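You operate a simulated robot arm through the tools that you are given. There is no shell and no other tool. Be economical: measure what you need, move in short steps, check, and stop when the job is done.

You are at the controls of a simulated two-armed robot. One attempt, no reset.

JOB
Take radio eight off scan, call it from radio ten, lock it and put it in the ready tray.
Fine: in that order; hold radio ten with one hand while keying, clear of its antenna; both stay on, knobs untouched. Set down upright: radio.

It is judged by the outcome, as a careful person would: the job done as asked, and still so three seconds after it is handed in. It fails if anything else is knocked over, pushed out of place, dropped, spilled or broken.

ROBOT AND FRAMES
Two 7-joint arms with two-finger parallel grippers on one trunk, on a base that drives. Base frame: it is fixed to the floor where the robot stands at the start and does not move with it; the origin is under the middle of the robot, x ahead of it, y to its left, z up; the surface under the hand at the start is at about z = 0.8. Units: m, degrees, N and s.
The left shoulder is at the start at [0.05, 0.209, 1.196], the right one opposite. With the tool pointing down near the work surface each hand reaches from about 0.1 to 0.9 m from the robot's upright axis, wherever it stands, measured 20 degrees to its own side. Places, roughly: channel knob of radio eight [0.5, 0, 1]; channel knob of radio ten [0.4, 0.2, 0.9]; cover of radio eight [0.5, -0.1, 0.9]; cover of radio ten [0.4, 0.1, 0.9]; inside of the ready tray [-1.3, -0.4, 0.8]; orange antenna (2x2x12 cm) [0.9, -0.2, 0.9]; purple antenna (2x2x12 cm) [0.9, -0.1, 0.9]; radio [1, -2.25, 0.75]; volume knob of radio eight [0.5, 0, 1]; volume knob of radio ten [0.4, 0.2, 0.9]. Payload 4.4 kg a hand.
Tool frame (each hand has its own): the origin (TCP) lies between the finger pads and is the grasp point; the fingertips stand 0.023 m ahead of it; z points along the fingers, y is the line along which they close. Largest opening 0.094 m; finger width 0.038, thickness 0.01; the body of the gripper, 0.054 by 0.096 m, starts 0.039 m behind the TCP.
Orientation is that of the tool frame in the base frame, as a unit quaternion [w, x, y, z]. With the fingers straight down and closing along the base's y, the tool's x points along the base's -x, its y along +y and its z along -z.

CONTROLS
- The arms move only by the tool drive_tool. It takes "left_motion", "right_motion" or both (then of equal length, played together; a hand with none holds still); each is a list of rows, each a list of 7 numbers: the shift along the tool's x, y, z in units of 40 mm (1.0 is 40 mm), then the turn, a rotation vector about the tool's x, y, z in units of 6 degrees (1.0 is 6 degrees), then the finger opening in m, from 0 to 0.094. In form: [[dx, dy, dz, rx, ry, rz, jaw], ...]. A call has 1 to 10 rows; each row shifts and turns the commanded pose from where the row before left it, along the tool's axes as they then stand. A call with a number of a shift or a turn outside -1 to 1 is refused whole. Rows are played at 5 a second. More than 0.05 m and 8.6 degrees between two rows, or a gripper value outside its range, and nothing of the call is played. Where a pose cannot be reached the arm comes as near as it can. A force on the tool above 40 N (or 10 N above the force at the start of the call, whichever is more), or a blocked arm, ends the call early, and 0.2 s more pass. The fingers move at their own pace (about 0.108 m/s each) and stop on an object; they squeeze with about 41 N. The grip force told is the motor's: it shows also when the fingers shut on nothing. Time passes only in rows, and 0.2 s behind the last, so rows that do not move let the fingers close. It gives the time, the measured TCP pose, the force on the tool (base axes), the opening and the grip force at its end, in the units of the frame above (readings bear some noise), with the torque about the TCP (base axes, N m) and any sound that the robot's microphone picked up.
- Cameras (640 x 400 px; columns grow to the right, rows downward): "scene" is now at [0.1464, 0.0229, 1.3553]; the picture's right is [0.28, -0.96, 0.00], its down [-0.66, -0.20, -0.72] and it looks along [0.69, 0.21, -0.69] (base axes); focal length 258 px, centre (320, 200). "left" rides on the left gripper at [0.086, -0.016, -0.074] in its tool frame; the picture's right is [0.18, 0.98, 0.00], its down [-0.58, 0.11, -0.81] and it looks along [-0.79, 0.15, 0.59] (tool axes); focal length 243 px, centre (320, 200). "right" rides on the right gripper at [0.086, 0.016, -0.074] in its tool frame; the picture's right is [-0.18, 0.98, 0.00], its down [-0.58, -0.11, -0.81] and it looks along [-0.79, -0.15, 0.59] (tool axes); focal length 243 px, centre (320, 200). There is no depth. A picture from a camera that has moved, and an enlarged one, comes with that camera's place and axes in the base frame and with its lens.
- camera(camera): a new picture of that camera. It takes no simulated time.
- slide_trunk(by): slides the trunk up (or, below 0, down) by that many m; the arms and the scene camera ride with it, the base frame stays. It gives what a move gives, with no picture.
- drive_base(legs): drives the robot by 1 to 6 legs, each [ahead, left, turn to the left] in m, m and degrees, along the robot's own axes; the way and the turn of a leg run together, so that a leg with both is an arc; at most 1.5 m and 180 degrees a leg. The arms and the cameras ride along, it lands a little off, and it stops where it bumps. It gives what a move gives.
- pan_tilt(pan, tilt): turns the head with the scene camera to pan (to the left, within 80 degrees either way) and tilt (down, from -29 to 69), counted from straight ahead of the robot. It gives what a move gives.
- inspect(camera, box): a new picture of the part [left, top, right, bottom] of that camera's present view, enlarged. It takes no simulated time.
- hand_in(): hands the job in; it is judged then, once.

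Work in short steps. Places have to be worked out from the pictures, the camera data and where the tool is seen: move nearer, look again, correct. Check each grasp and each placing, and mend what went wrong. You have 120 turns and 108 pictures in all, those below and enlarged ones among them. Open the grippers and draw the arms clear of the work before you hand the job in, unless the task says otherwise; then end with one line.

The tools are called after "Request:" as name(argument=value, ...) on one line, values as JSON. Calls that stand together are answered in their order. drive_tool: Moves the arms, as the interface text tells. Its arguments: {"type":"object","properties":{"left_motion":{"type":"array"},"right_motion":{"type":"array"}},"required":[]} The other tools are called the same way: slide_trunk (by) slides the trunk up or down; drive_base (legs) drives the base; pan_tilt (pan, tilt) turns the head that bears the scene camera; camera (camera) takes a picture; inspect (camera, box) takes an enlarged picture of a part of a camera's view; hand_in () hands the job in.

At the start:

```text
time_s: 0.0
left_eef_pos: [0.5035, 0.2684, 1.0953]
left_orientation: [0.0, 0.001, 1.0, -0.001]
left_wrist_force: [-0.1, 0.2, 0.1]
left_ft_torque: [0.0, -0.02, 0.0]
left_finger_gap: 0.0939
left_gripper_force: 0.0
right_eef_pos: [0.5389, -0.1211, 1.0595]
right_orientation: [0.001, 0.0, 1.0, 0.0]
right_wrist_force: [-0.4, -0.2, 0.1]
right_ft_torque: [-0.01, 0.02, -0.01]
right_finger_gap: 0.0937
right_gripper_force: 0.0
trunk travel left (down, up): [-0.275, 0.288]
robot x, y, heading: [-0.0021, 0.002, -0.2]
head pan, tilt: [16.5, 43.6]
```

scene: 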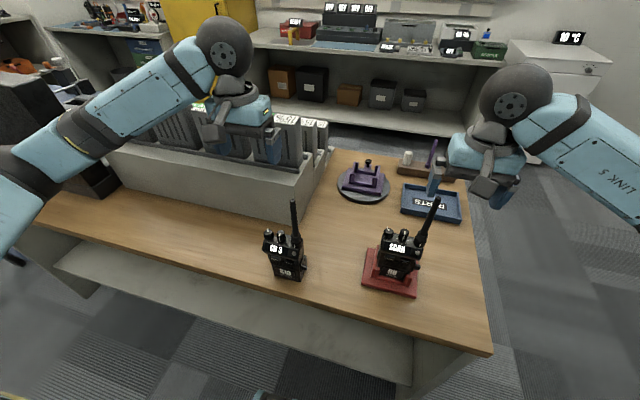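
right: 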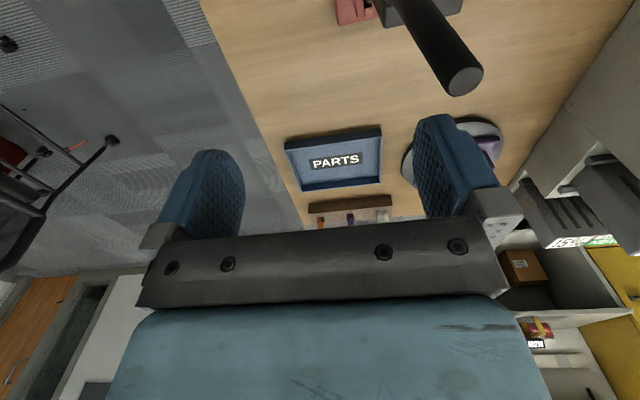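
left: 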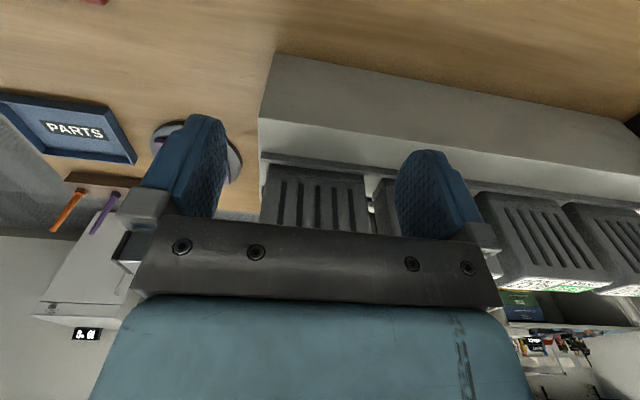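

The scene shows two radios on the table; one in a red holder shows a "SCAN" display. I enlarge both.

Request:
inspect(camera="scene", box=[345, 190, 455, 300])

Request:
inspect(camera="scene", box=[240, 190, 340, 290])

Request:
inspect(camera="scene", box=[250, 0, 640, 240])

```text
3.64 times, centred on (400, 245) of scene
camera zoom: at [0.1464, 0.0229, 1.3553], right [0.28, -0.96, 0.0], down [-0.66, -0.2, -0.72], along [0.69, 0.21, -0.69], focal length 938 px, centre (29, 36)
```

zoom: 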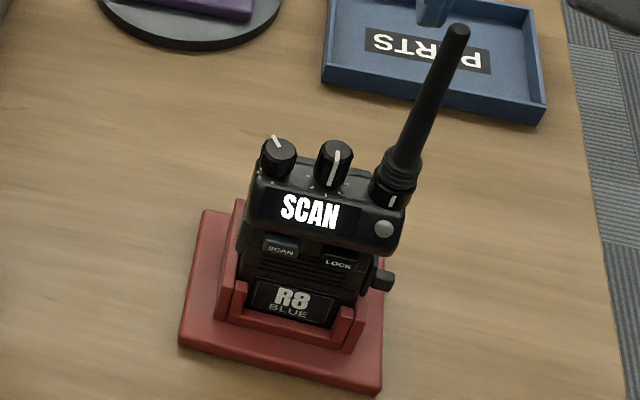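

```text
4.00 times, centred on (290, 240) of scene
camera zoom: at [0.1464, 0.0229, 1.3553], right [0.28, -0.96, 0.0], down [-0.66, -0.2, -0.72], along [0.69, 0.21, -0.69], focal length 1032 px, centre (440, 40)
```

zoom: 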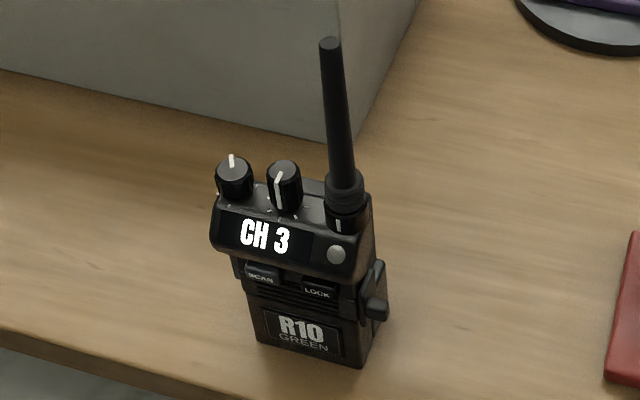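

```text
1.64 times, centred on (445, 120) of scene
camera zoom: at [0.1464, 0.0229, 1.3553], right [0.28, -0.96, 0.0], down [-0.66, -0.2, -0.72], along [0.69, 0.21, -0.69], focal length 424 px, centre (115, 331)
```

zoom: 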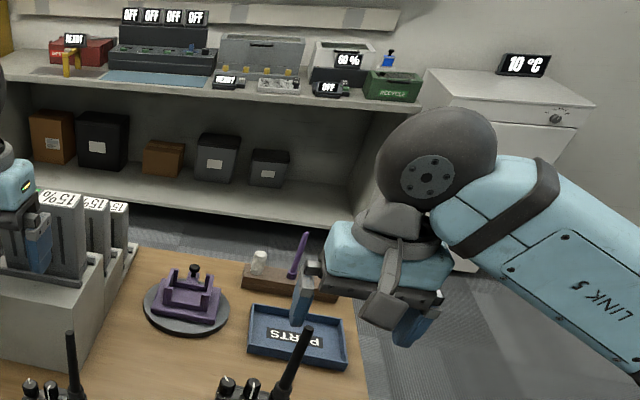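

R8 sits in the red cradle (about x 0.51, y −0.045), with SCAN and LOCK on the front. Its antenna is near the right fingers, so I raise the right hand and move it sideways first, then back off and close the jaw.

Request:
drive_tool(right_motion=[[0, -0.5, -1, 0, 0, 0, 0.094], [0, -1, -1, 0, 0, 0, 0.094], [0.5, -0.5, 0, 0, 0, 0, 0], [1, 0, 0, 0, 0, 0, 0], [1, 0, 0, 0, 0, 0, 0], [1, 0, 0, 0, 0, 0, 0], [1, 0, 0, 0, 0, 0, 0], [1, 0, 0, 0, 0, 0, 0]])

```text
refused: row 2 steps farther than a row can; nothing moved
```

The diagonal step was too long, so I split it.

Request:
drive_tool(right_motion=[[0, -0.5, -1, 0, 0, 0, 0.094], [0, -0.5, -1, 0, 0, 0, 0.094], [0, -1, 0, 0, 0, 0, 0], [0.5, 0, 0, 0, 0, 0, 0], [1, 0, 0, 0, 0, 0, 0], [1, 0, 0, 0, 0, 0, 0], [1, 0, 0, 0, 0, 0, 0], [1, 0, 0, 0, 0, 0, 0], [0.5, 0, 0, 0, 0, 0, 0]])

```text
time_s: 2.0
left_eef_pos: [0.5039, 0.2693, 1.0953]
left_orientation: [0.0, 0.0, 1.0, 0.0]
left_wrist_force: [0.0, 0.0, 0.4]
left_ft_torque: [0.02, 0.01, -0.02]
left_finger_gap: 0.0941
left_gripper_force: 0.0
right_eef_pos: [0.3383, -0.2039, 1.1371]
right_orientation: [0.0, 0.0, 1.0, -0.001]
right_wrist_force: [-0.4, -0.3, -0.7]
right_ft_torque: [0.0, 0.04, 0.02]
right_finger_gap: 0.0
right_gripper_force: 41.7
trunk travel left (down, up): [-0.275, 0.288]
robot x, y, heading: [-0.0017, 0.0026, 0.1]
head pan, tilt: [16.5, 43.6]
```

The right hand is clear. I pitch it 45° forward while moving toward y ≈ −0.04.

Request:
drive_tool(right_motion=[[0, 0.5, 0, 0, -0.9375, 0, 0], [0, 0.5, 0, 0, -0.9375, 0, 0], [0, 0.5, 0, 0, -0.9375, 0, 0], [0, 0.5, 0, 0, -0.9375, 0, 0], [0, 0.5, 0, 0, -0.9375, 0, 0], [0, 0.5, 0, 0, -0.9375, 0, 0], [0, 0.5, 0, 0, -0.9375, 0, 0], [0, 0.5, 0, 0, -0.9375, 0, 0]])

Request:
camera(camera="right")

```text
time_s: 3.8
left_eef_pos: [0.5042, 0.2703, 1.0949]
left_orientation: [0.0, 0.0, 1.0, -0.001]
left_wrist_force: [-1.0, 0.2, 0.4]
left_ft_torque: [0.01, 0.0, 0.01]
left_finger_gap: 0.0941
left_gripper_force: 0.0
right_eef_pos: [0.3383, -0.0401, 1.1399]
right_orientation: [0.383, -0.001, 0.924, -0.001]
right_wrist_force: [-0.4, 0.5, 0.6]
right_ft_torque: [0.0, 0.01, -0.01]
right_finger_gap: 0.0001
right_gripper_force: 41.0
trunk travel left (down, up): [-0.275, 0.288]
robot x, y, heading: [-0.0043, -0.0006, 0.2]
head pan, tilt: [16.5, 43.6]
```

```text
101 pictures are left
camera right: at [0.2255, -0.0233, 1.1315], right [0.13, 0.98, 0.13], down [-0.16, -0.11, 0.98], along [0.98, -0.15, 0.14], focal length 243 px, centre (320, 200)
```

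right: 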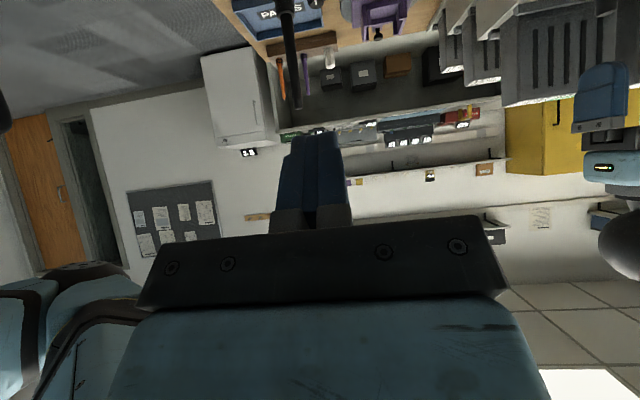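

The pose is good. I lower it to about z 0.94, in front of the radio.

Request:
drive_tool(right_motion=[[0.7, 0, 0.7, 0, 0, 0, 0], [0.7, 0, 0.7, 0, 0, 0, 0], [0.7, 0, 0.7, 0, 0, 0, 0], [0.7, 0, 0.7, 0, 0, 0, 0], [0.7, 0, 0.7, 0, 0, 0, 0]])

Request:
camera(camera="right")

Request:
camera(camera="scene")

```text
time_s: 5.0
left_eef_pos: [0.5043, 0.2684, 1.0945]
left_orientation: [0.0, 0.001, 1.0, -0.001]
left_wrist_force: [-1.3, 0.0, 0.4]
left_ft_torque: [0.0, 0.01, 0.0]
left_finger_gap: 0.0941
left_gripper_force: 0.0
right_eef_pos: [0.3369, -0.0419, 0.9402]
right_orientation: [0.382, 0.0, 0.924, 0.001]
right_wrist_force: [0.6, 0.7, -0.2]
right_ft_torque: [0.01, 0.05, 0.0]
right_finger_gap: 0.0
right_gripper_force: 40.9
trunk travel left (down, up): [-0.275, 0.288]
robot x, y, heading: [-0.0001, 0.0013, 0.1]
head pan, tilt: [16.5, 43.6]
```

```text
100 pictures are left
camera right: at [0.2228, -0.0262, 0.9324], right [0.13, 0.98, 0.13], down [-0.16, -0.11, 0.98], along [0.98, -0.15, 0.14], focal length 243 px, centre (320, 200)
```

right: 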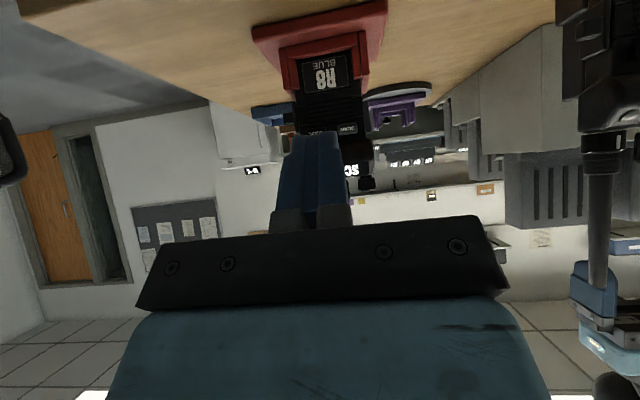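

```text
99 pictures are left
camera scene: at [0.1468, 0.0232, 1.3553], right [0.28, -0.96, 0.0], down [-0.66, -0.2, -0.72], along [0.69, 0.21, -0.69], focal length 258 px, centre (320, 200)
```

scene: 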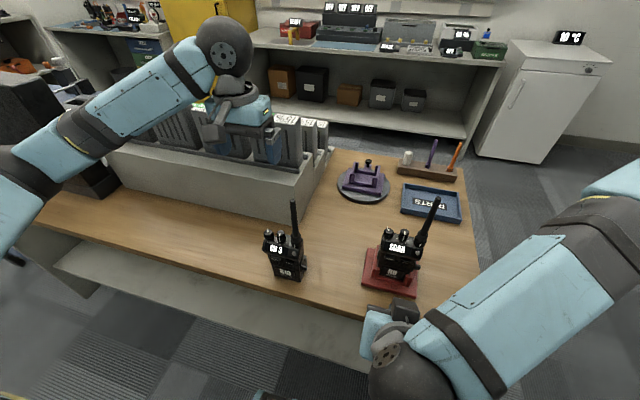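

I enlarge the radio's front in the right camera to locate the buttons.

Request:
inspect(camera="right", box=[250, 0, 410, 200])

```text
2.00 times, centred on (330, 100) of right
camera zoom: at [0.2228, -0.0262, 0.9324], right [0.13, 0.98, 0.13], down [-0.16, -0.11, 0.98], along [0.98, -0.15, 0.14], focal length 485 px, centre (300, 400)
```

zoom: 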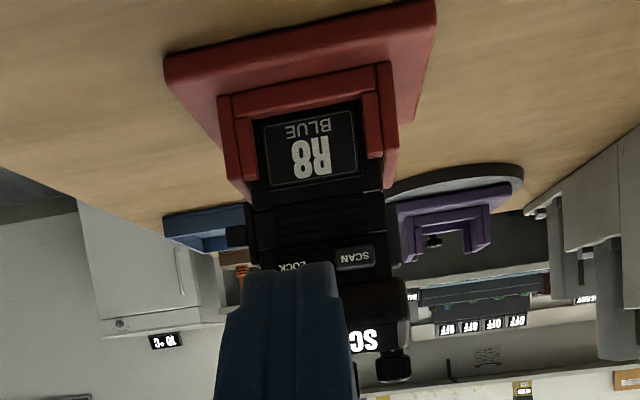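

Triangulating gives SCAN ≈ (0.476, −0.027, 0.900) and LOCK ≈ (0.476, −0.060, 0.900). I move to about 2 cm in front of SCAN.

Request:
drive_tool(right_motion=[[-0.288, 0.125, 0.748, 0, 0, 0, 0], [-0.288, 0.125, 0.748, 0, 0, 0, 0], [-0.288, 0.125, 0.748, 0, 0, 0, 0], [0, 0, 0, 0, 0, 0, 0]])

Request:
inspect(camera="right", box=[240, 0, 420, 220])

Request:
inspect(camera="scene", box=[345, 200, 455, 310])

```text
time_s: 6.0
left_eef_pos: [0.5043, 0.2698, 1.0953]
left_orientation: [0.0, 0.0, 1.0, -0.001]
left_wrist_force: [0.2, 0.7, 0.6]
left_ft_torque: [0.0, -0.02, 0.01]
left_finger_gap: 0.0937
left_gripper_force: 0.0
right_eef_pos: [0.4262, -0.026, 0.9011]
right_orientation: [0.382, 0.0, 0.924, 0.0]
right_wrist_force: [1.2, -0.8, 0.0]
right_ft_torque: [-0.02, 0.01, -0.02]
right_finger_gap: 0.0003
right_gripper_force: 40.4
trunk travel left (down, up): [-0.275, 0.288]
robot x, y, heading: [-0.0017, -0.0009, -0.1]
head pan, tilt: [16.5, 43.6]
```

```text
1.82 times, centred on (330, 110) of right
camera zoom: at [0.3117, -0.0099, 0.8938], right [0.13, 0.98, 0.13], down [-0.16, -0.11, 0.98], along [0.98, -0.15, 0.14], focal length 441 px, centre (302, 364)
```

zoom: 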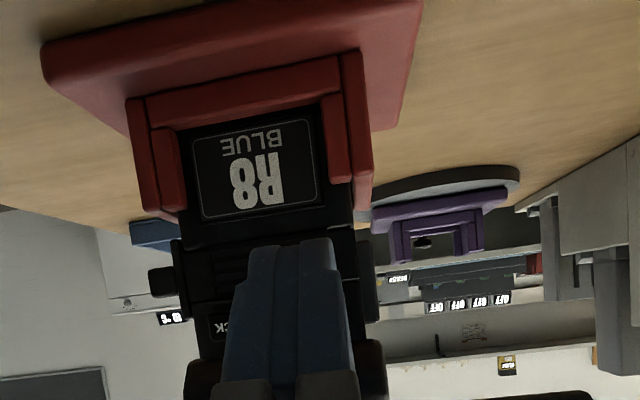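

```text
3.64 times, centred on (400, 255) of scene
camera zoom: at [0.146, 0.0229, 1.3553], right [0.28, -0.96, 0.0], down [-0.66, -0.2, -0.72], along [0.69, 0.21, -0.69], focal length 938 px, centre (29, 0)
```

zoom: 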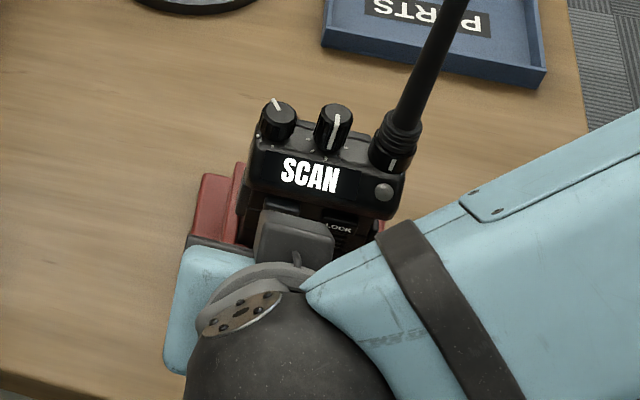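

LOCK is visible just beside the fingers and SCAN is behind them. I advance 18 mm toward the button and read the force.

Request:
drive_tool(right_motion=[[-0.159, -0.06, 0.159, 0, 0, 0, 0], [-0.088, 0, 0.088, 0, 0, 0, 0], [-0.071, 0, 0.071, 0, 0, 0, 0]])

Request:
inspect(camera="scene", box=[345, 200, 455, 310])

```text
time_s: 6.8
left_eef_pos: [0.5054, 0.2684, 1.0948]
left_orientation: [0.001, 0.001, 1.0, 0.0]
left_wrist_force: [0.1, -0.9, 0.1]
left_ft_torque: [0.0, 0.02, 0.02]
left_finger_gap: 0.0941
left_gripper_force: 0.1
right_eef_pos: [0.4444, -0.0301, 0.9016]
right_orientation: [0.383, 0.0, 0.924, 0.0]
right_wrist_force: [-0.7, 0.0, -0.3]
right_ft_torque: [-0.02, -0.01, -0.02]
right_finger_gap: 0.0
right_gripper_force: 40.4
trunk travel left (down, up): [-0.275, 0.288]
robot x, y, heading: [-0.0004, 0.0017, 0.1]
head pan, tilt: [16.5, 43.6]
```

```text
3.64 times, centred on (400, 255) of scene
camera zoom: at [0.1464, 0.0228, 1.3553], right [0.28, -0.96, 0.0], down [-0.66, -0.2, -0.72], along [0.69, 0.21, -0.69], focal length 938 px, centre (29, 0)
```

zoom: 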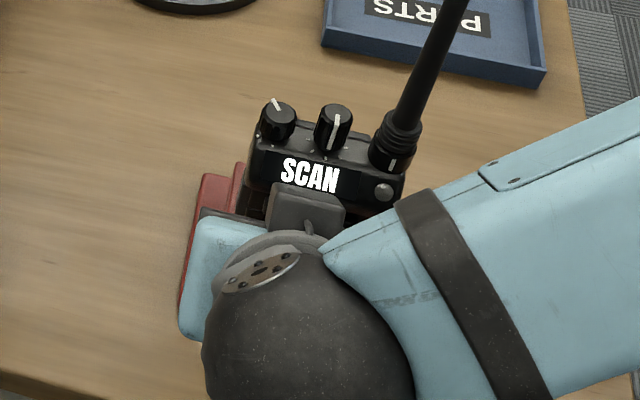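

No contact force yet. I go on in 2 mm steps.

Request:
drive_tool(right_motion=[[-0.035, 0, 0.035, 0, 0, 0, 0], [-0.035, 0, 0.035, 0, 0, 0, 0]])

```text
time_s: 7.4
left_eef_pos: [0.5034, 0.2664, 1.0952]
left_orientation: [0.0, 0.001, 1.0, -0.001]
left_wrist_force: [0.9, 0.2, 0.2]
left_ft_torque: [-0.01, 0.02, 0.0]
left_finger_gap: 0.094
left_gripper_force: 0.0
right_eef_pos: [0.447, -0.03, 0.9019]
right_orientation: [0.382, 0.0, 0.924, 0.0]
right_wrist_force: [-1.2, -0.4, -1.2]
right_ft_torque: [0.01, -0.01, -0.03]
right_finger_gap: 0.0
right_gripper_force: 40.5
trunk travel left (down, up): [-0.275, 0.288]
robot x, y, heading: [-0.0027, 0.002, 0.1]
head pan, tilt: [16.5, 43.6]
```

Perhaps light contact, within the noise. I take two more 2 mm steps.

Request:
drive_tool(right_motion=[[-0.035, 0, 0.035, 0, 0, 0, 0], [-0.035, 0, 0.035, 0, 0, 0, 0]])

Request:
inspect(camera="scene", box=[345, 200, 455, 310])

```text
time_s: 8.0
left_eef_pos: [0.5043, 0.2693, 1.0948]
left_orientation: [0.0, 0.001, 1.0, 0.0]
left_wrist_force: [0.0, 0.4, 0.1]
left_ft_torque: [-0.01, -0.03, 0.01]
left_finger_gap: 0.094
left_gripper_force: 0.0
right_eef_pos: [0.4507, -0.0297, 0.9029]
right_orientation: [0.383, 0.0, 0.924, 0.0]
right_wrist_force: [-2.3, 0.4, 0.8]
right_ft_torque: [-0.01, -0.04, 0.01]
right_finger_gap: 0.0
right_gripper_force: 40.8
trunk travel left (down, up): [-0.275, 0.288]
robot x, y, heading: [-0.0037, -0.0005, 0.2]
head pan, tilt: [16.5, 43.6]
```

```text
3.64 times, centred on (400, 255) of scene
camera zoom: at [0.1461, 0.0229, 1.3553], right [0.28, -0.96, 0.0], down [-0.66, -0.2, -0.72], along [0.69, 0.21, -0.69], focal length 938 px, centre (29, 0)
```

zoom: 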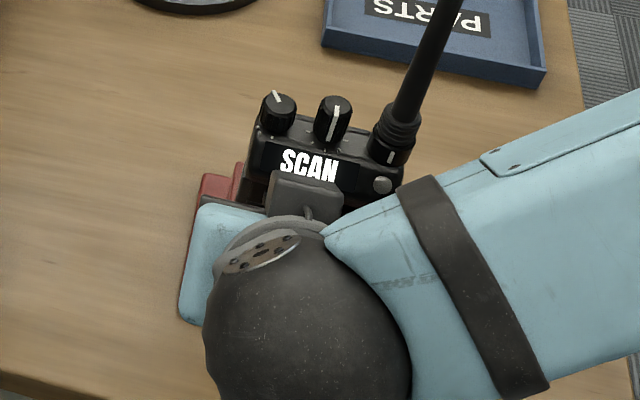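

There is light contact (about 2 N). The radio leaned back a little in its cradle while the cradle stayed put. I press 3 mm further.

Request:
drive_tool(right_motion=[[-0.035, 0, 0.035, 0, 0, 0, 0], [-0.018, 0, 0.018, 0, 0, 0, 0]])

Request:
inspect(camera="scene", box=[345, 200, 455, 310])

Request:
inspect(camera="right", box=[200, 0, 440, 240])

```text
time_s: 8.6
left_eef_pos: [0.5033, 0.2686, 1.0952]
left_orientation: [-0.001, 0.001, 1.0, 0.001]
left_wrist_force: [-0.3, 0.2, -0.3]
left_ft_torque: [0.01, 0.01, 0.0]
left_finger_gap: 0.0942
left_gripper_force: 0.0
right_eef_pos: [0.4534, -0.029, 0.9023]
right_orientation: [0.382, -0.001, 0.924, 0.001]
right_wrist_force: [-8.0, -2.6, 2.7]
right_ft_torque: [-0.04, -0.04, -0.05]
right_finger_gap: 0.0
right_gripper_force: 40.7
trunk travel left (down, up): [-0.275, 0.288]
robot x, y, heading: [-0.0045, -0.0019, 0.2]
head pan, tilt: [16.5, 43.6]
heard: click
```

```text
3.64 times, centred on (400, 255) of scene
camera zoom: at [0.1454, 0.0226, 1.3554], right [0.28, -0.96, 0.0], down [-0.66, -0.2, -0.72], along [0.69, 0.21, -0.69], focal length 938 px, centre (29, 0)
```

zoom: 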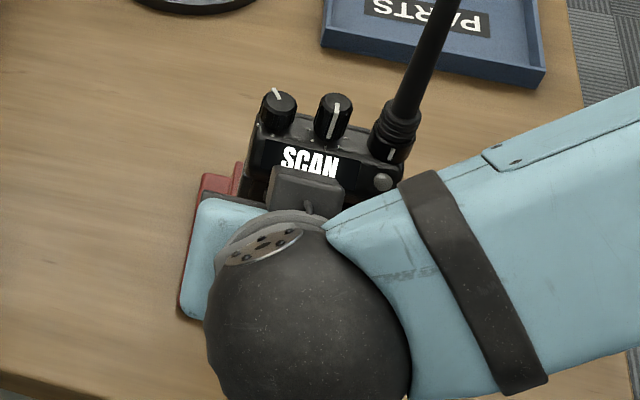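

```text
1.67 times, centred on (320, 120) of right
camera zoom: at [0.3398, -0.013, 0.894], right [0.13, 0.98, 0.13], down [-0.16, -0.11, 0.98], along [0.98, -0.15, 0.14], focal length 404 px, centre (320, 333)
```

zoom: 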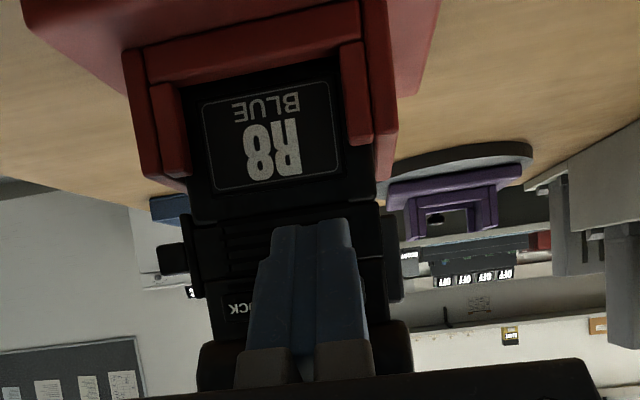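

Click heard. The display may update on release or after a hold, so I retreat 2 cm and look.

Request:
drive_tool(right_motion=[[0.177, 0, -0.177, 0, 0, 0, 0], [0.3, 0, -0.3, 0, 0, 0, 0]])

Request:
inspect(camera="scene", box=[345, 200, 455, 310])

```text
time_s: 9.2
left_eef_pos: [0.5033, 0.269, 1.0955]
left_orientation: [0.0, 0.001, 1.0, -0.001]
left_wrist_force: [0.0, 0.4, -0.1]
left_ft_torque: [0.01, 0.0, -0.04]
left_finger_gap: 0.0939
left_gripper_force: 0.0
right_eef_pos: [0.4274, -0.0283, 0.9004]
right_orientation: [0.382, 0.0, 0.924, 0.0]
right_wrist_force: [-0.3, 0.1, -0.9]
right_ft_torque: [0.02, -0.01, 0.0]
right_finger_gap: 0.0
right_gripper_force: 40.8
trunk travel left (down, up): [-0.275, 0.288]
robot x, y, heading: [-0.0022, 0.0002, 0.1]
head pan, tilt: [16.5, 43.6]
```

```text
3.64 times, centred on (400, 255) of scene
camera zoom: at [0.1461, 0.0232, 1.3553], right [0.28, -0.96, 0.0], down [-0.66, -0.2, -0.72], along [0.69, 0.21, -0.69], focal length 938 px, centre (29, 0)
```

zoom: 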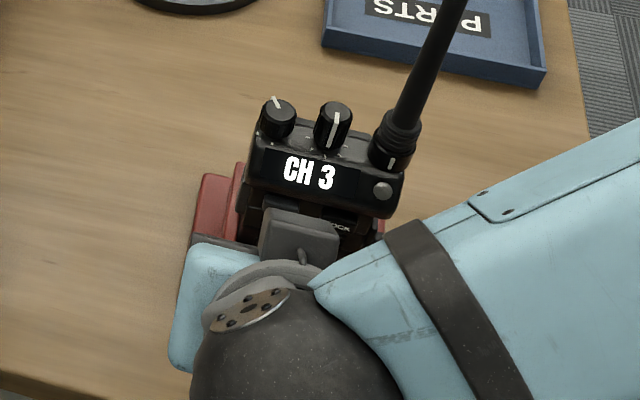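

SCAN is off and R8 now shows CH 3, the same channel as R10. Next I study R10's sides for the key, so I back the right hand off and yaw it left for a look.

Request:
drive_tool(right_motion=[[0.7, 0, -0.7, 0, 0, 0, 0], [0.7, 0, -0.7, 0, 0, 0, 0], [0.35, 0, -0.35, 0, 0, 0, 0], [0, 0, 0, -0.707, 0, -0.707, 0], [0, 0, 0, -0.707, 0, -0.707, 0], [0, 0, 0, -0.707, 0, -0.707, 0], [0, 0, 0, -0.707, 0, -0.707, 0], [0, 0, 0, -0.707, 0, -0.707, 0], [0, 0, 0, -0.707, 0, -0.707, 0]])

Request:
camera(camera="right")

```text
time_s: 11.2
left_eef_pos: [0.4999, 0.2766, 1.0946]
left_orientation: [0.002, 0.0, 1.0, -0.004]
left_wrist_force: [-1.2, 0.9, 0.6]
left_ft_torque: [-0.1, -0.06, -0.01]
left_finger_gap: 0.0941
left_gripper_force: 0.1
right_eef_pos: [0.3228, -0.0179, 0.9037]
right_orientation: [0.364, -0.278, 0.883, 0.106]
right_wrist_force: [0.0, 1.5, 0.4]
right_ft_torque: [-0.07, -0.01, -0.05]
right_finger_gap: 0.0001
right_gripper_force: 41.1
right hand out of reach, approached as far as the arm can: row 9
trunk travel left (down, up): [-0.275, 0.288]
robot x, y, heading: [0.0008, -0.0011, -0.0]
head pan, tilt: [16.5, 43.6]
```

```text
90 pictures are left
camera right: at [0.2206, -0.0681, 0.8966], right [-0.45, 0.89, 0.11], down [-0.07, -0.16, 0.98], along [0.89, 0.44, 0.14], focal length 243 px, centre (320, 200)
```

right: 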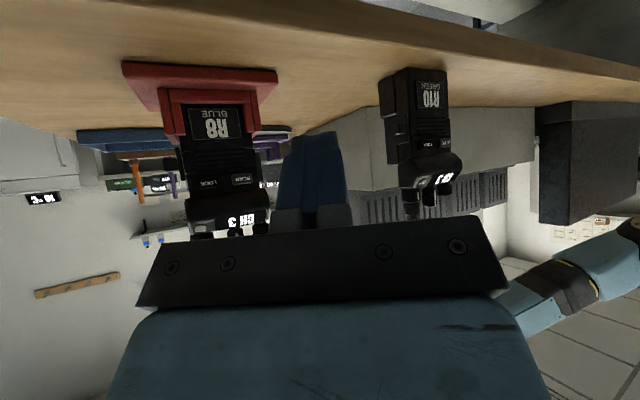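

The camera now sees R10. I enlarge both radios.

Request:
inspect(camera="right", box=[350, 50, 490, 230])

Request:
inspect(camera="right", box=[120, 50, 290, 240])

```text
2.22 times, centred on (420, 140) of right
camera zoom: at [0.2206, -0.0681, 0.8966], right [-0.45, 0.89, 0.11], down [-0.07, -0.16, 0.98], along [0.89, 0.44, 0.14], focal length 539 px, centre (98, 333)
```

zoom: 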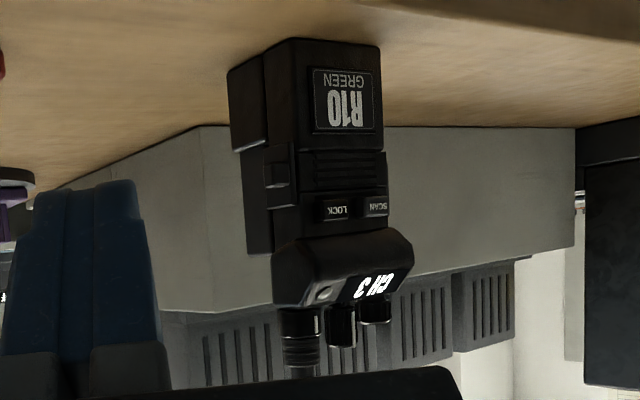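

```text
2.11 times, centred on (205, 145) of right
camera zoom: at [0.2206, -0.0681, 0.8966], right [-0.45, 0.89, 0.11], down [-0.07, -0.16, 0.98], along [0.89, 0.44, 0.14], focal length 511 px, centre (562, 316)
```

zoom: 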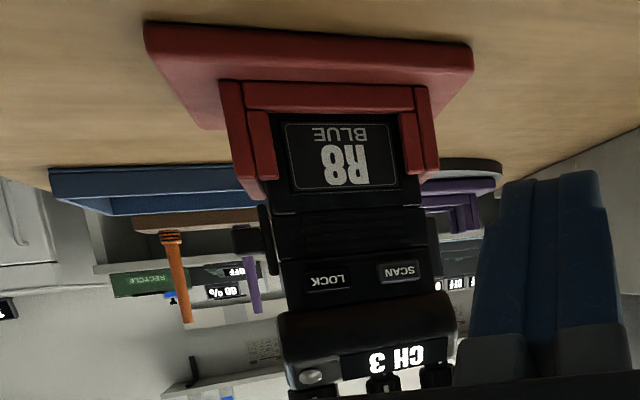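

R10's −y side carries a port cover with a tab, so the key is probably the bar on the +y side. I bring the left hand around to look at that side, yawing first.

Request:
drive_tool(left_motion=[[0.9, 0.8, 0, 0, 0, 0, 0.094], [0.9, 0.8, 0, 0, 0, 0, 0.094], [0, 0, 0, 0, 0, 1, 0], [0, 0, 0, 0, 0, 1, 0], [0, 0, 0, 0, 0, 1, 0], [0, 0, 0, 0, 0, 1, 0], [0, 0, 0, 0, 0, 1, 0], [0, 0, 0, 0, 0, 1, 0], [0, 0, 0, 0, 0, 1, 0], [0, 0, 0, 0, 0, 1, 0]])

Request:
drive_tool(left_motion=[[0, 0, 0, 0, 0, 1, 0], [0, 0, 0, 0, 0, 1, 0], [0, 0, 0, 0, 0, 1, 0], [0, 0, 0, 0, 0, 1, 0], [0, 0, 0, 0, 0, 1, 0], [0, 0, 0, 0, 0, 1, 0], [0, 0, 0, 0, 0, 1, 0]])

Request:
drive_tool(left_motion=[[0, 0, 0, 0, -0.9375, 0, 0], [0, 0, 0, 0, -0.9375, 0, 0], [0, 0, 0, 0, -0.9375, 0, 0], [0, 0, 0, 0, -0.9375, 0, 0], [0, 0, 0, 0, -0.9375, 0, 0], [0, 0, 0, 0, -0.9375, 0, 0], [0, 0, 0, 0, -0.9375, 0, 0], [0, 0, 0, 0, -0.9375, 0, 0]])

Request:
camera(camera="left")

Request:
camera(camera="scene")

```text
time_s: 13.4
left_eef_pos: [0.4332, 0.3333, 1.0938]
left_orientation: [0.0, 0.407, 0.913, -0.001]
left_wrist_force: [-0.4, 0.1, -0.5]
left_ft_torque: [0.0, 0.02, 0.02]
left_finger_gap: 0.0
left_gripper_force: 41.5
right_eef_pos: [0.3259, -0.0223, 0.9032]
right_orientation: [0.364, -0.275, 0.883, 0.109]
right_wrist_force: [-0.7, -0.4, 0.0]
right_ft_torque: [-0.06, 0.0, 0.0]
right_finger_gap: 0.0
right_gripper_force: 41.3
trunk travel left (down, up): [-0.275, 0.288]
robot x, y, heading: [0.0019, -0.0, 0.1]
head pan, tilt: [16.5, 43.6]
```

```text
time_s: 15.0
left_eef_pos: [0.4318, 0.3335, 1.0937]
left_orientation: [0.001, 0.708, 0.706, -0.001]
left_wrist_force: [0.1, 0.2, -0.7]
left_ft_torque: [-0.05, 0.0, 0.01]
left_finger_gap: 0.0
left_gripper_force: 41.3
right_eef_pos: [0.3274, -0.0215, 0.9022]
right_orientation: [0.363, -0.276, 0.883, 0.109]
right_wrist_force: [-0.1, -0.6, -0.3]
right_ft_torque: [0.01, -0.03, 0.02]
right_finger_gap: 0.0
right_gripper_force: 42.0
trunk travel left (down, up): [-0.275, 0.288]
robot x, y, heading: [-0.0005, -0.0037, -0.2]
head pan, tilt: [16.5, 43.6]
```

```text
time_s: 16.8
left_eef_pos: [0.4317, 0.3329, 1.0951]
left_orientation: [0.272, 0.653, 0.653, -0.271]
left_wrist_force: [0.8, -0.4, -1.0]
left_ft_torque: [-0.01, -0.02, -0.01]
left_finger_gap: 0.0003
left_gripper_force: 41.1
right_eef_pos: [0.3267, -0.0223, 0.9033]
right_orientation: [0.363, -0.274, 0.884, 0.107]
right_wrist_force: [-0.5, -0.1, -0.2]
right_ft_torque: [-0.02, -0.02, 0.0]
right_finger_gap: 0.0001
right_gripper_force: 40.9
trunk travel left (down, up): [-0.275, 0.288]
robot x, y, heading: [-0.0014, -0.0017, 0.0]
head pan, tilt: [16.5, 43.6]
```

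```text
87 pictures are left
camera left: at [0.415, 0.4474, 1.0843], right [0.98, 0.13, -0.13], down [0.11, 0.16, 0.98], along [0.15, -0.98, 0.14], focal length 243 px, centre (320, 200)
```

left: 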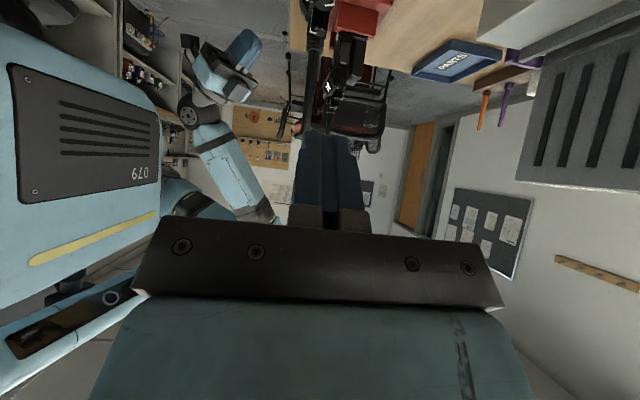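

```text
86 pictures are left
camera scene: at [0.1462, 0.0233, 1.3553], right [0.28, -0.96, 0.0], down [-0.66, -0.2, -0.72], along [0.69, 0.21, -0.69], focal length 258 px, centre (320, 200)
```

scene: 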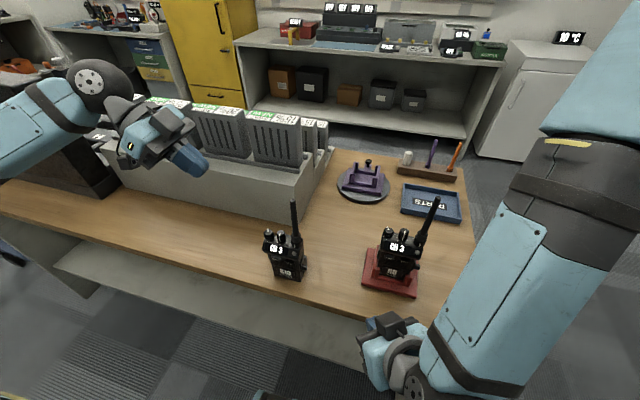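

Clear. I lower the left hand 15 cm to look at R10's +y side.

Request:
drive_tool(left_motion=[[0.7, 0, 0.7, 0, 0, 0, 0], [0.7, 0, 0.7, 0, 0, 0, 0], [0.7, 0, 0.7, 0, 0, 0, 0], [0.6, 0, 0.6, 0, 0, 0, 0]])

Request:
inspect(camera="left", box=[220, 0, 440, 220])

```text
time_s: 17.8
left_eef_pos: [0.431, 0.3326, 0.9407]
left_orientation: [0.27, 0.654, 0.653, -0.271]
left_wrist_force: [-0.3, -0.2, 0.0]
left_ft_torque: [-0.01, -0.01, -0.01]
left_finger_gap: 0.0001
left_gripper_force: 41.6
right_eef_pos: [0.3268, -0.0203, 0.9022]
right_orientation: [0.364, -0.275, 0.883, 0.108]
right_wrist_force: [-0.5, 0.1, 0.1]
right_ft_torque: [0.0, 0.0, -0.01]
right_finger_gap: 0.0
right_gripper_force: 41.0
trunk travel left (down, up): [-0.275, 0.288]
robot x, y, heading: [0.0002, -0.0022, -0.1]
head pan, tilt: [16.5, 43.6]
```

```text
1.82 times, centred on (330, 110) of left
camera zoom: at [0.4139, 0.4469, 0.9299], right [0.98, 0.13, -0.13], down [0.11, 0.16, 0.98], along [0.15, -0.98, 0.14], focal length 441 px, centre (302, 364)
```

zoom: 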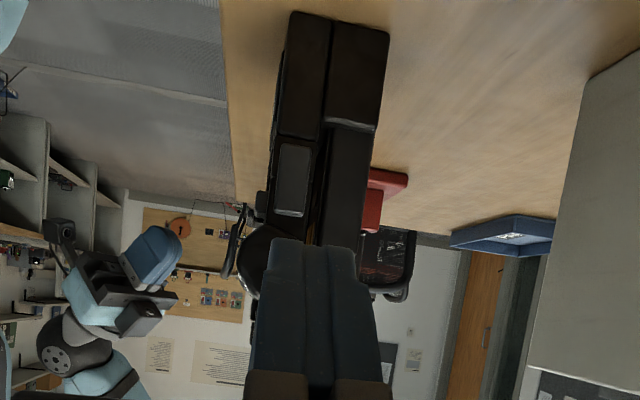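

The key (PTT) on R10 is the pad on its +y side, about (0.432, 0.225, 0.873). My plan is to hold R10's smooth lower body from the front with the right hand and press the key with the left. The right hand needs more reach, so I straighten and raise both hands, then shift the base left.

Request:
drive_tool(left_motion=[[-0.7, 0, -0.7, 0, 0, 0, 0], [-0.7, 0, -0.7, 0, 0, 0, 0], [-0.7, 0, -0.7, 0, 0, 0, 0], [-0.7, 0, -0.7, 0, 0, 0, 0], [0, 0, 0, 0, 0, 0, 0], [0, 0, 0, 0, 0, 0, 0]], right_motion=[[-0.7, 0, -0.7, 0.707, 0, 0.707, 0], [-0.7, 0, -0.7, 0.707, 0, 0.707, 0], [-0.3, 0, -0.3, 0.707, 0, 0.707, 0], [0, 0, 0, 0.707, 0, 0.707, 0], [0, 0, 0, 0.707, 0, 0.707, 0], [0, 0, 0, 0.707, 0, 0.707, 0]])

Request:
drive_base(legs=[[-0.08, 0.0, 0], [0, 0.22, 0]])

Request:
camera(camera="scene")

```text
time_s: 19.2
left_eef_pos: [0.4329, 0.3333, 1.1016]
left_orientation: [0.271, 0.653, 0.653, -0.27]
left_wrist_force: [-0.1, -0.7, -0.1]
left_ft_torque: [-0.03, -0.01, 0.01]
left_finger_gap: 0.0
left_gripper_force: 40.8
right_eef_pos: [0.328, -0.0222, 0.9995]
right_orientation: [0.382, 0.0, 0.924, -0.001]
right_wrist_force: [-0.1, 1.0, 0.4]
right_ft_torque: [0.0, 0.01, 0.01]
right_finger_gap: 0.0
right_gripper_force: 41.2
trunk travel left (down, up): [-0.275, 0.288]
robot x, y, heading: [0.0023, -0.0009, 0.3]
head pan, tilt: [16.5, 43.6]
```

```text
time_s: 22.4
left_eef_pos: [0.3558, 0.5512, 1.102]
left_orientation: [0.271, 0.654, 0.652, -0.271]
left_wrist_force: [-0.3, 0.7, -0.5]
left_ft_torque: [0.02, 0.04, -0.01]
left_finger_gap: 0.0
left_gripper_force: 40.8
right_eef_pos: [0.2459, 0.1954, 0.9998]
right_orientation: [0.382, 0.002, 0.924, -0.001]
right_wrist_force: [-0.3, 0.5, 0.4]
right_ft_torque: [0.03, 0.01, 0.01]
right_finger_gap: 0.0
right_gripper_force: 41.0
trunk travel left (down, up): [-0.275, 0.288]
robot x, y, heading: [-0.0773, 0.2179, -0.3]
head pan, tilt: [16.5, 43.6]
```

```text
84 pictures are left
camera scene: at [0.0676, 0.2411, 1.3553], right [0.28, -0.96, 0.0], down [-0.66, -0.19, -0.72], along [0.69, 0.2, -0.69], focal length 258 px, centre (320, 200)
```

scene: 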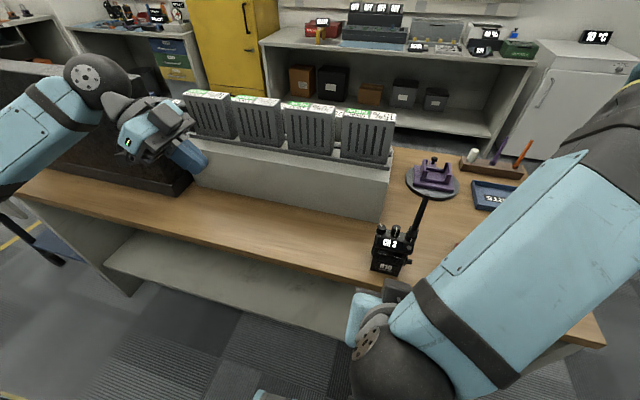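

The base is well placed and R10 is straight ahead of the right hand. I pitch the right hand to 15° below horizontal, open it and lower it in front of R10.

Request:
drive_tool(right_motion=[[0, 0, 0, 0, -1, 0, 0], [0, 0, 0, 0, -1, 0, 0], [0, 0, 0, 0, -1, 0, 0.094], [0, 0, 0, 0, -1, 0, 0.094], [0, 0, 0, 0, -1, 0, 0.094], [0.7, 0, 0.6, 0, 0, 0, 0.094], [0.7, 0, 0.6, 0, 0, 0, 0.094], [0.7, 0, 0.6, 0, 0, 0, 0.094], [0.7, 0, 0.6, 0, 0, 0, 0.094]])

Request:
camera(camera="right")

Request:
camera(camera="scene")

```text
time_s: 24.4
left_eef_pos: [0.357, 0.5481, 1.1021]
left_orientation: [0.269, 0.656, 0.651, -0.272]
left_wrist_force: [0.5, 0.3, -0.9]
left_ft_torque: [0.0, -0.01, -0.03]
left_finger_gap: 0.0
left_gripper_force: 41.2
right_eef_pos: [0.311, 0.1937, 0.8664]
right_orientation: [0.608, 0.002, 0.794, -0.001]
right_wrist_force: [0.1, 0.3, -0.5]
right_ft_torque: [0.03, 0.02, 0.02]
right_finger_gap: 0.0938
right_gripper_force: 0.1
trunk travel left (down, up): [-0.275, 0.288]
robot x, y, heading: [-0.077, 0.2158, -0.2]
head pan, tilt: [16.5, 43.6]
```

```text
83 pictures are left
camera right: at [0.2163, 0.2113, 0.8027], right [0.05, 0.98, 0.18], down [-0.63, -0.11, 0.77], along [0.78, -0.15, 0.61], focal length 243 px, centre (320, 200)
```

right: 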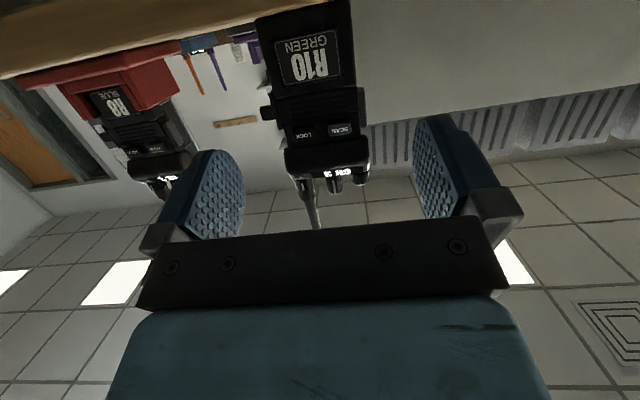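

```text
82 pictures are left
camera scene: at [0.0695, 0.2389, 1.3551], right [0.28, -0.96, 0.0], down [-0.66, -0.19, -0.72], along [0.69, 0.2, -0.69], focal length 258 px, centre (320, 200)
```

scene: 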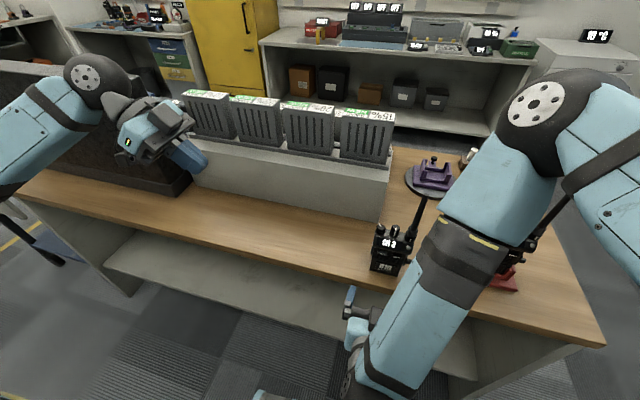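

The right elbow hangs near R8's antenna in this view, so I check the clearance before moving.

Request:
inspect(camera="scene", box=[440, 60, 640, 320])

Request:
camera(camera="left")

```text
1.54 times, centred on (540, 190) of scene
camera zoom: at [0.0695, 0.2389, 1.3551], right [0.28, -0.96, 0.0], down [-0.66, -0.19, -0.72], along [0.69, 0.2, -0.69], focal length 397 px, centre (-18, 215)
```

zoom: 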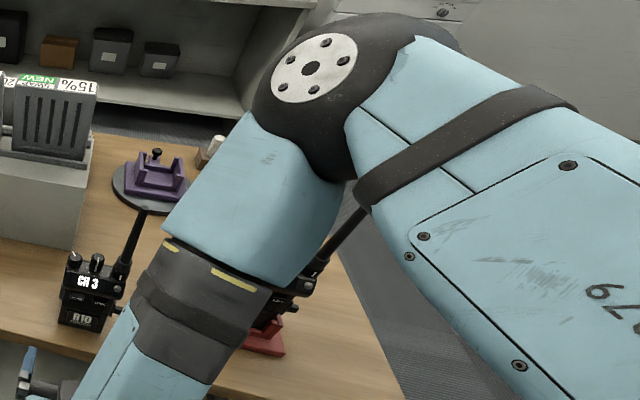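

```text
80 pictures are left
camera left: at [0.3405, 0.6628, 1.0913], right [0.98, 0.12, -0.13], down [0.11, 0.16, 0.98], along [0.14, -0.98, 0.14], focal length 243 px, centre (320, 200)
```

left: 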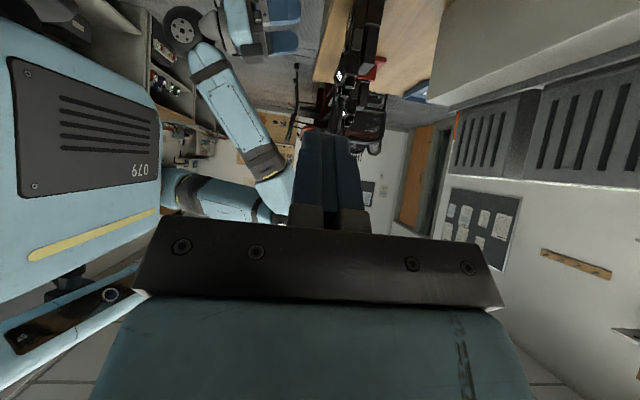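

The left view puts the right elbow near x 0.33, well back from R8's antenna. I go to the pre-grasp in front of R10's lower body, at z ≈ 0.828.

Request:
drive_tool(right_motion=[[0.297, -0.075, 0.725, 0, 0, 0, 0.094], [0.297, -0.075, 0.725, 0, 0, 0, 0.094], [0, 0, 0, 0, 0, 0, 0.094]])

Request:
camera(camera="right")

Request:
camera(camera="scene")

```text
time_s: 25.2
left_eef_pos: [0.356, 0.55, 1.1009]
left_orientation: [0.27, 0.655, 0.652, -0.271]
left_wrist_force: [0.0, -0.6, 0.1]
left_ft_torque: [-0.02, 0.03, -0.01]
left_finger_gap: 0.0
left_gripper_force: 41.3
right_eef_pos: [0.36, 0.1899, 0.8281]
right_orientation: [0.608, 0.002, 0.794, -0.002]
right_wrist_force: [-0.3, 0.0, 0.2]
right_ft_torque: [0.05, 0.03, 0.04]
right_finger_gap: 0.0939
right_gripper_force: 0.1
trunk travel left (down, up): [-0.275, 0.288]
robot x, y, heading: [-0.0791, 0.2185, -0.1]
head pan, tilt: [16.5, 43.6]
```

```text
79 pictures are left
camera right: at [0.2656, 0.2066, 0.7633], right [0.05, 0.98, 0.18], down [-0.63, -0.11, 0.77], along [0.78, -0.15, 0.61], focal length 243 px, centre (320, 200)
```

right: 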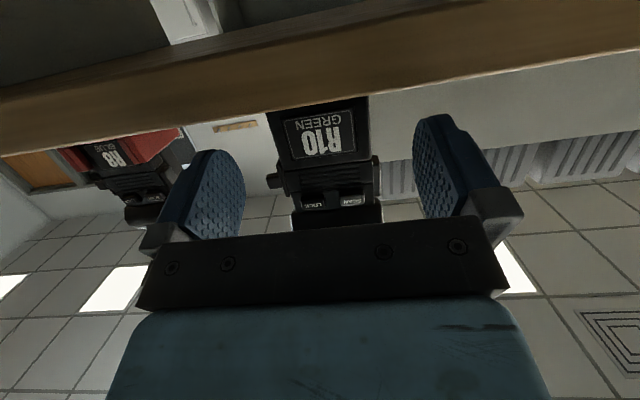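

```text
78 pictures are left
camera scene: at [0.0676, 0.2411, 1.3553], right [0.28, -0.96, 0.0], down [-0.66, -0.19, -0.72], along [0.69, 0.2, -0.69], focal length 258 px, centre (320, 200)
```

scene: 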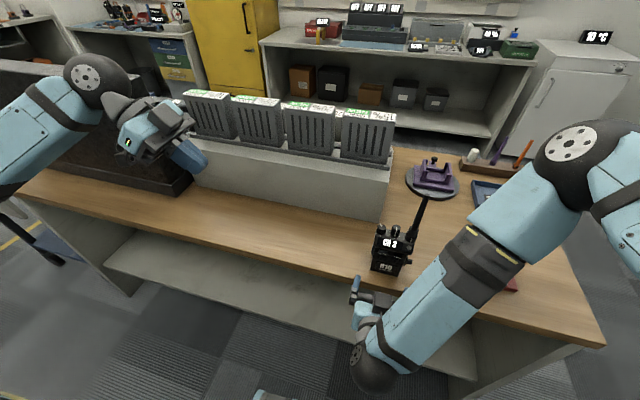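

Alignment looks right (R10 centred at y ≈ 0.187). I advance halfway and check the elbow from the left camera.

Request:
drive_tool(right_motion=[[-0.13, -0.04, 0.48, 0, 0, 0, 0.094], [-0.13, -0.04, 0.48, 0, 0, 0, 0.094]])

Request:
camera(camera="left")

Request:
inspect(camera="scene", box=[330, 100, 640, 400])

```text
time_s: 25.8
left_eef_pos: [0.3549, 0.5516, 1.1017]
left_orientation: [0.269, 0.655, 0.652, -0.271]
left_wrist_force: [1.0, 1.0, -0.3]
left_ft_torque: [-0.03, 0.01, -0.01]
left_finger_gap: 0.0
left_gripper_force: 41.3
right_eef_pos: [0.4005, 0.1877, 0.8289]
right_orientation: [0.608, 0.004, 0.794, -0.004]
right_wrist_force: [0.5, 0.5, -1.2]
right_ft_torque: [0.01, -0.01, 0.0]
right_finger_gap: 0.094
right_gripper_force: 0.0
trunk travel left (down, up): [-0.275, 0.288]
robot x, y, heading: [-0.079, 0.2194, -0.5]
head pan, tilt: [16.5, 43.6]
```

```text
77 pictures are left
camera left: at [0.339, 0.6645, 1.091], right [0.98, 0.12, -0.13], down [0.11, 0.16, 0.98], along [0.14, -0.98, 0.14], focal length 243 px, centre (320, 200)
```

left: 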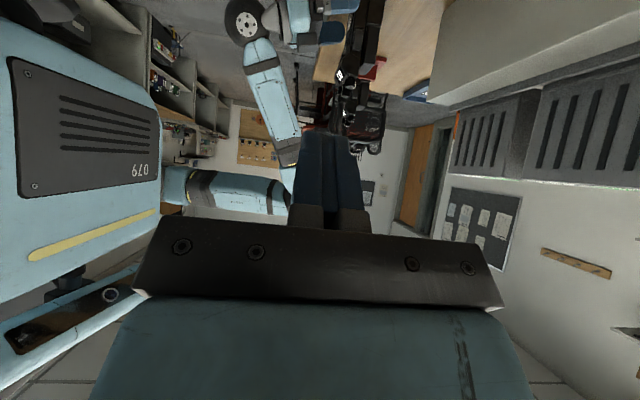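

```text
1.33 times, centred on (485, 250) of scene
camera zoom: at [0.0677, 0.241, 1.3552], right [0.28, -0.96, 0.0], down [-0.66, -0.19, -0.72], along [0.69, 0.2, -0.69], focal length 344 px, centre (100, 133)
```

zoom: 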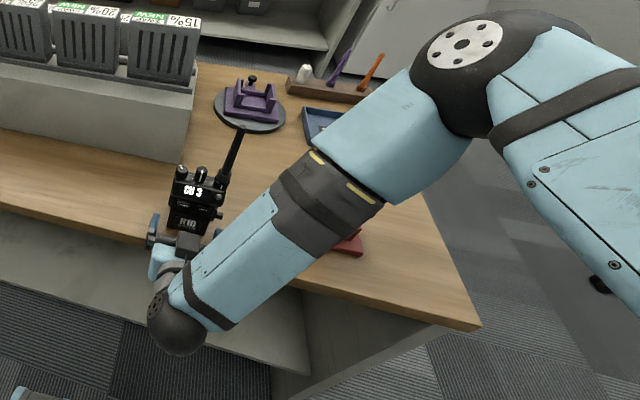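

The elbow stays at about x 0.35, clear of R8. I make the last advance onto R10's lower body.

Request:
drive_tool(right_motion=[[-0.12, 0, 0.445, 0, 0, 0, 0.094], [-0.12, 0, 0.445, 0, 0, 0, 0.094], [0, 0, 0, 0, 0, 0, 0.094]])

Request:
camera(camera="right")

Request:
inspect(camera="scene", box=[330, 190, 450, 310])

```text
time_s: 26.6
left_eef_pos: [0.3549, 0.55, 1.1009]
left_orientation: [0.269, 0.656, 0.651, -0.272]
left_wrist_force: [-0.1, 0.3, 0.2]
left_ft_torque: [0.01, -0.02, -0.02]
left_finger_gap: 0.0001
left_gripper_force: 41.2
right_eef_pos: [0.4374, 0.1906, 0.8319]
right_orientation: [0.608, 0.003, 0.794, -0.004]
right_wrist_force: [1.4, 0.5, -1.1]
right_ft_torque: [0.03, -0.01, -0.01]
right_finger_gap: 0.0939
right_gripper_force: 0.2
right hand out of reach, approached as far as the arm can: row 1, 2
trunk travel left (down, up): [-0.275, 0.288]
robot x, y, heading: [-0.0778, 0.2157, -0.1]
head pan, tilt: [16.5, 43.6]
```

```text
75 pictures are left
camera right: at [0.3422, 0.2072, 0.7689], right [0.06, 0.98, 0.18], down [-0.63, -0.1, 0.77], along [0.78, -0.16, 0.61], focal length 243 px, centre (320, 200)
```

right: 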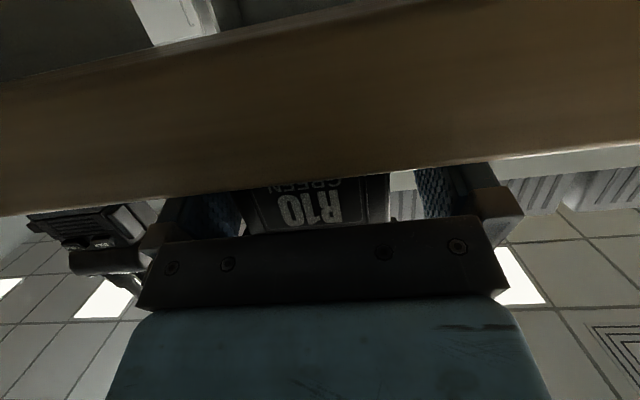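

```text
3.33 times, centred on (390, 250) of scene
camera zoom: at [0.0676, 0.2409, 1.3553], right [0.28, -0.96, 0.0], down [-0.66, -0.19, -0.72], along [0.69, 0.2, -0.69], focal length 860 px, centre (87, 33)
```

zoom: 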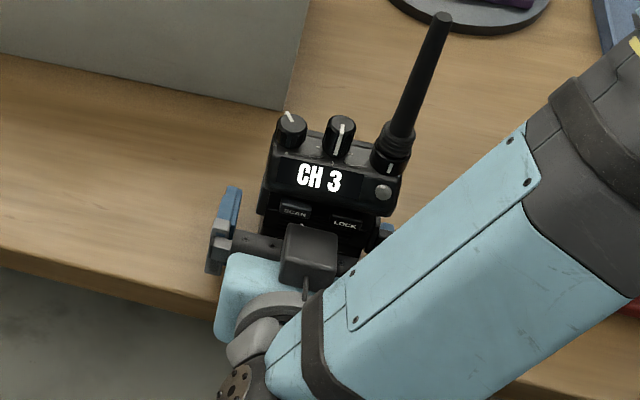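

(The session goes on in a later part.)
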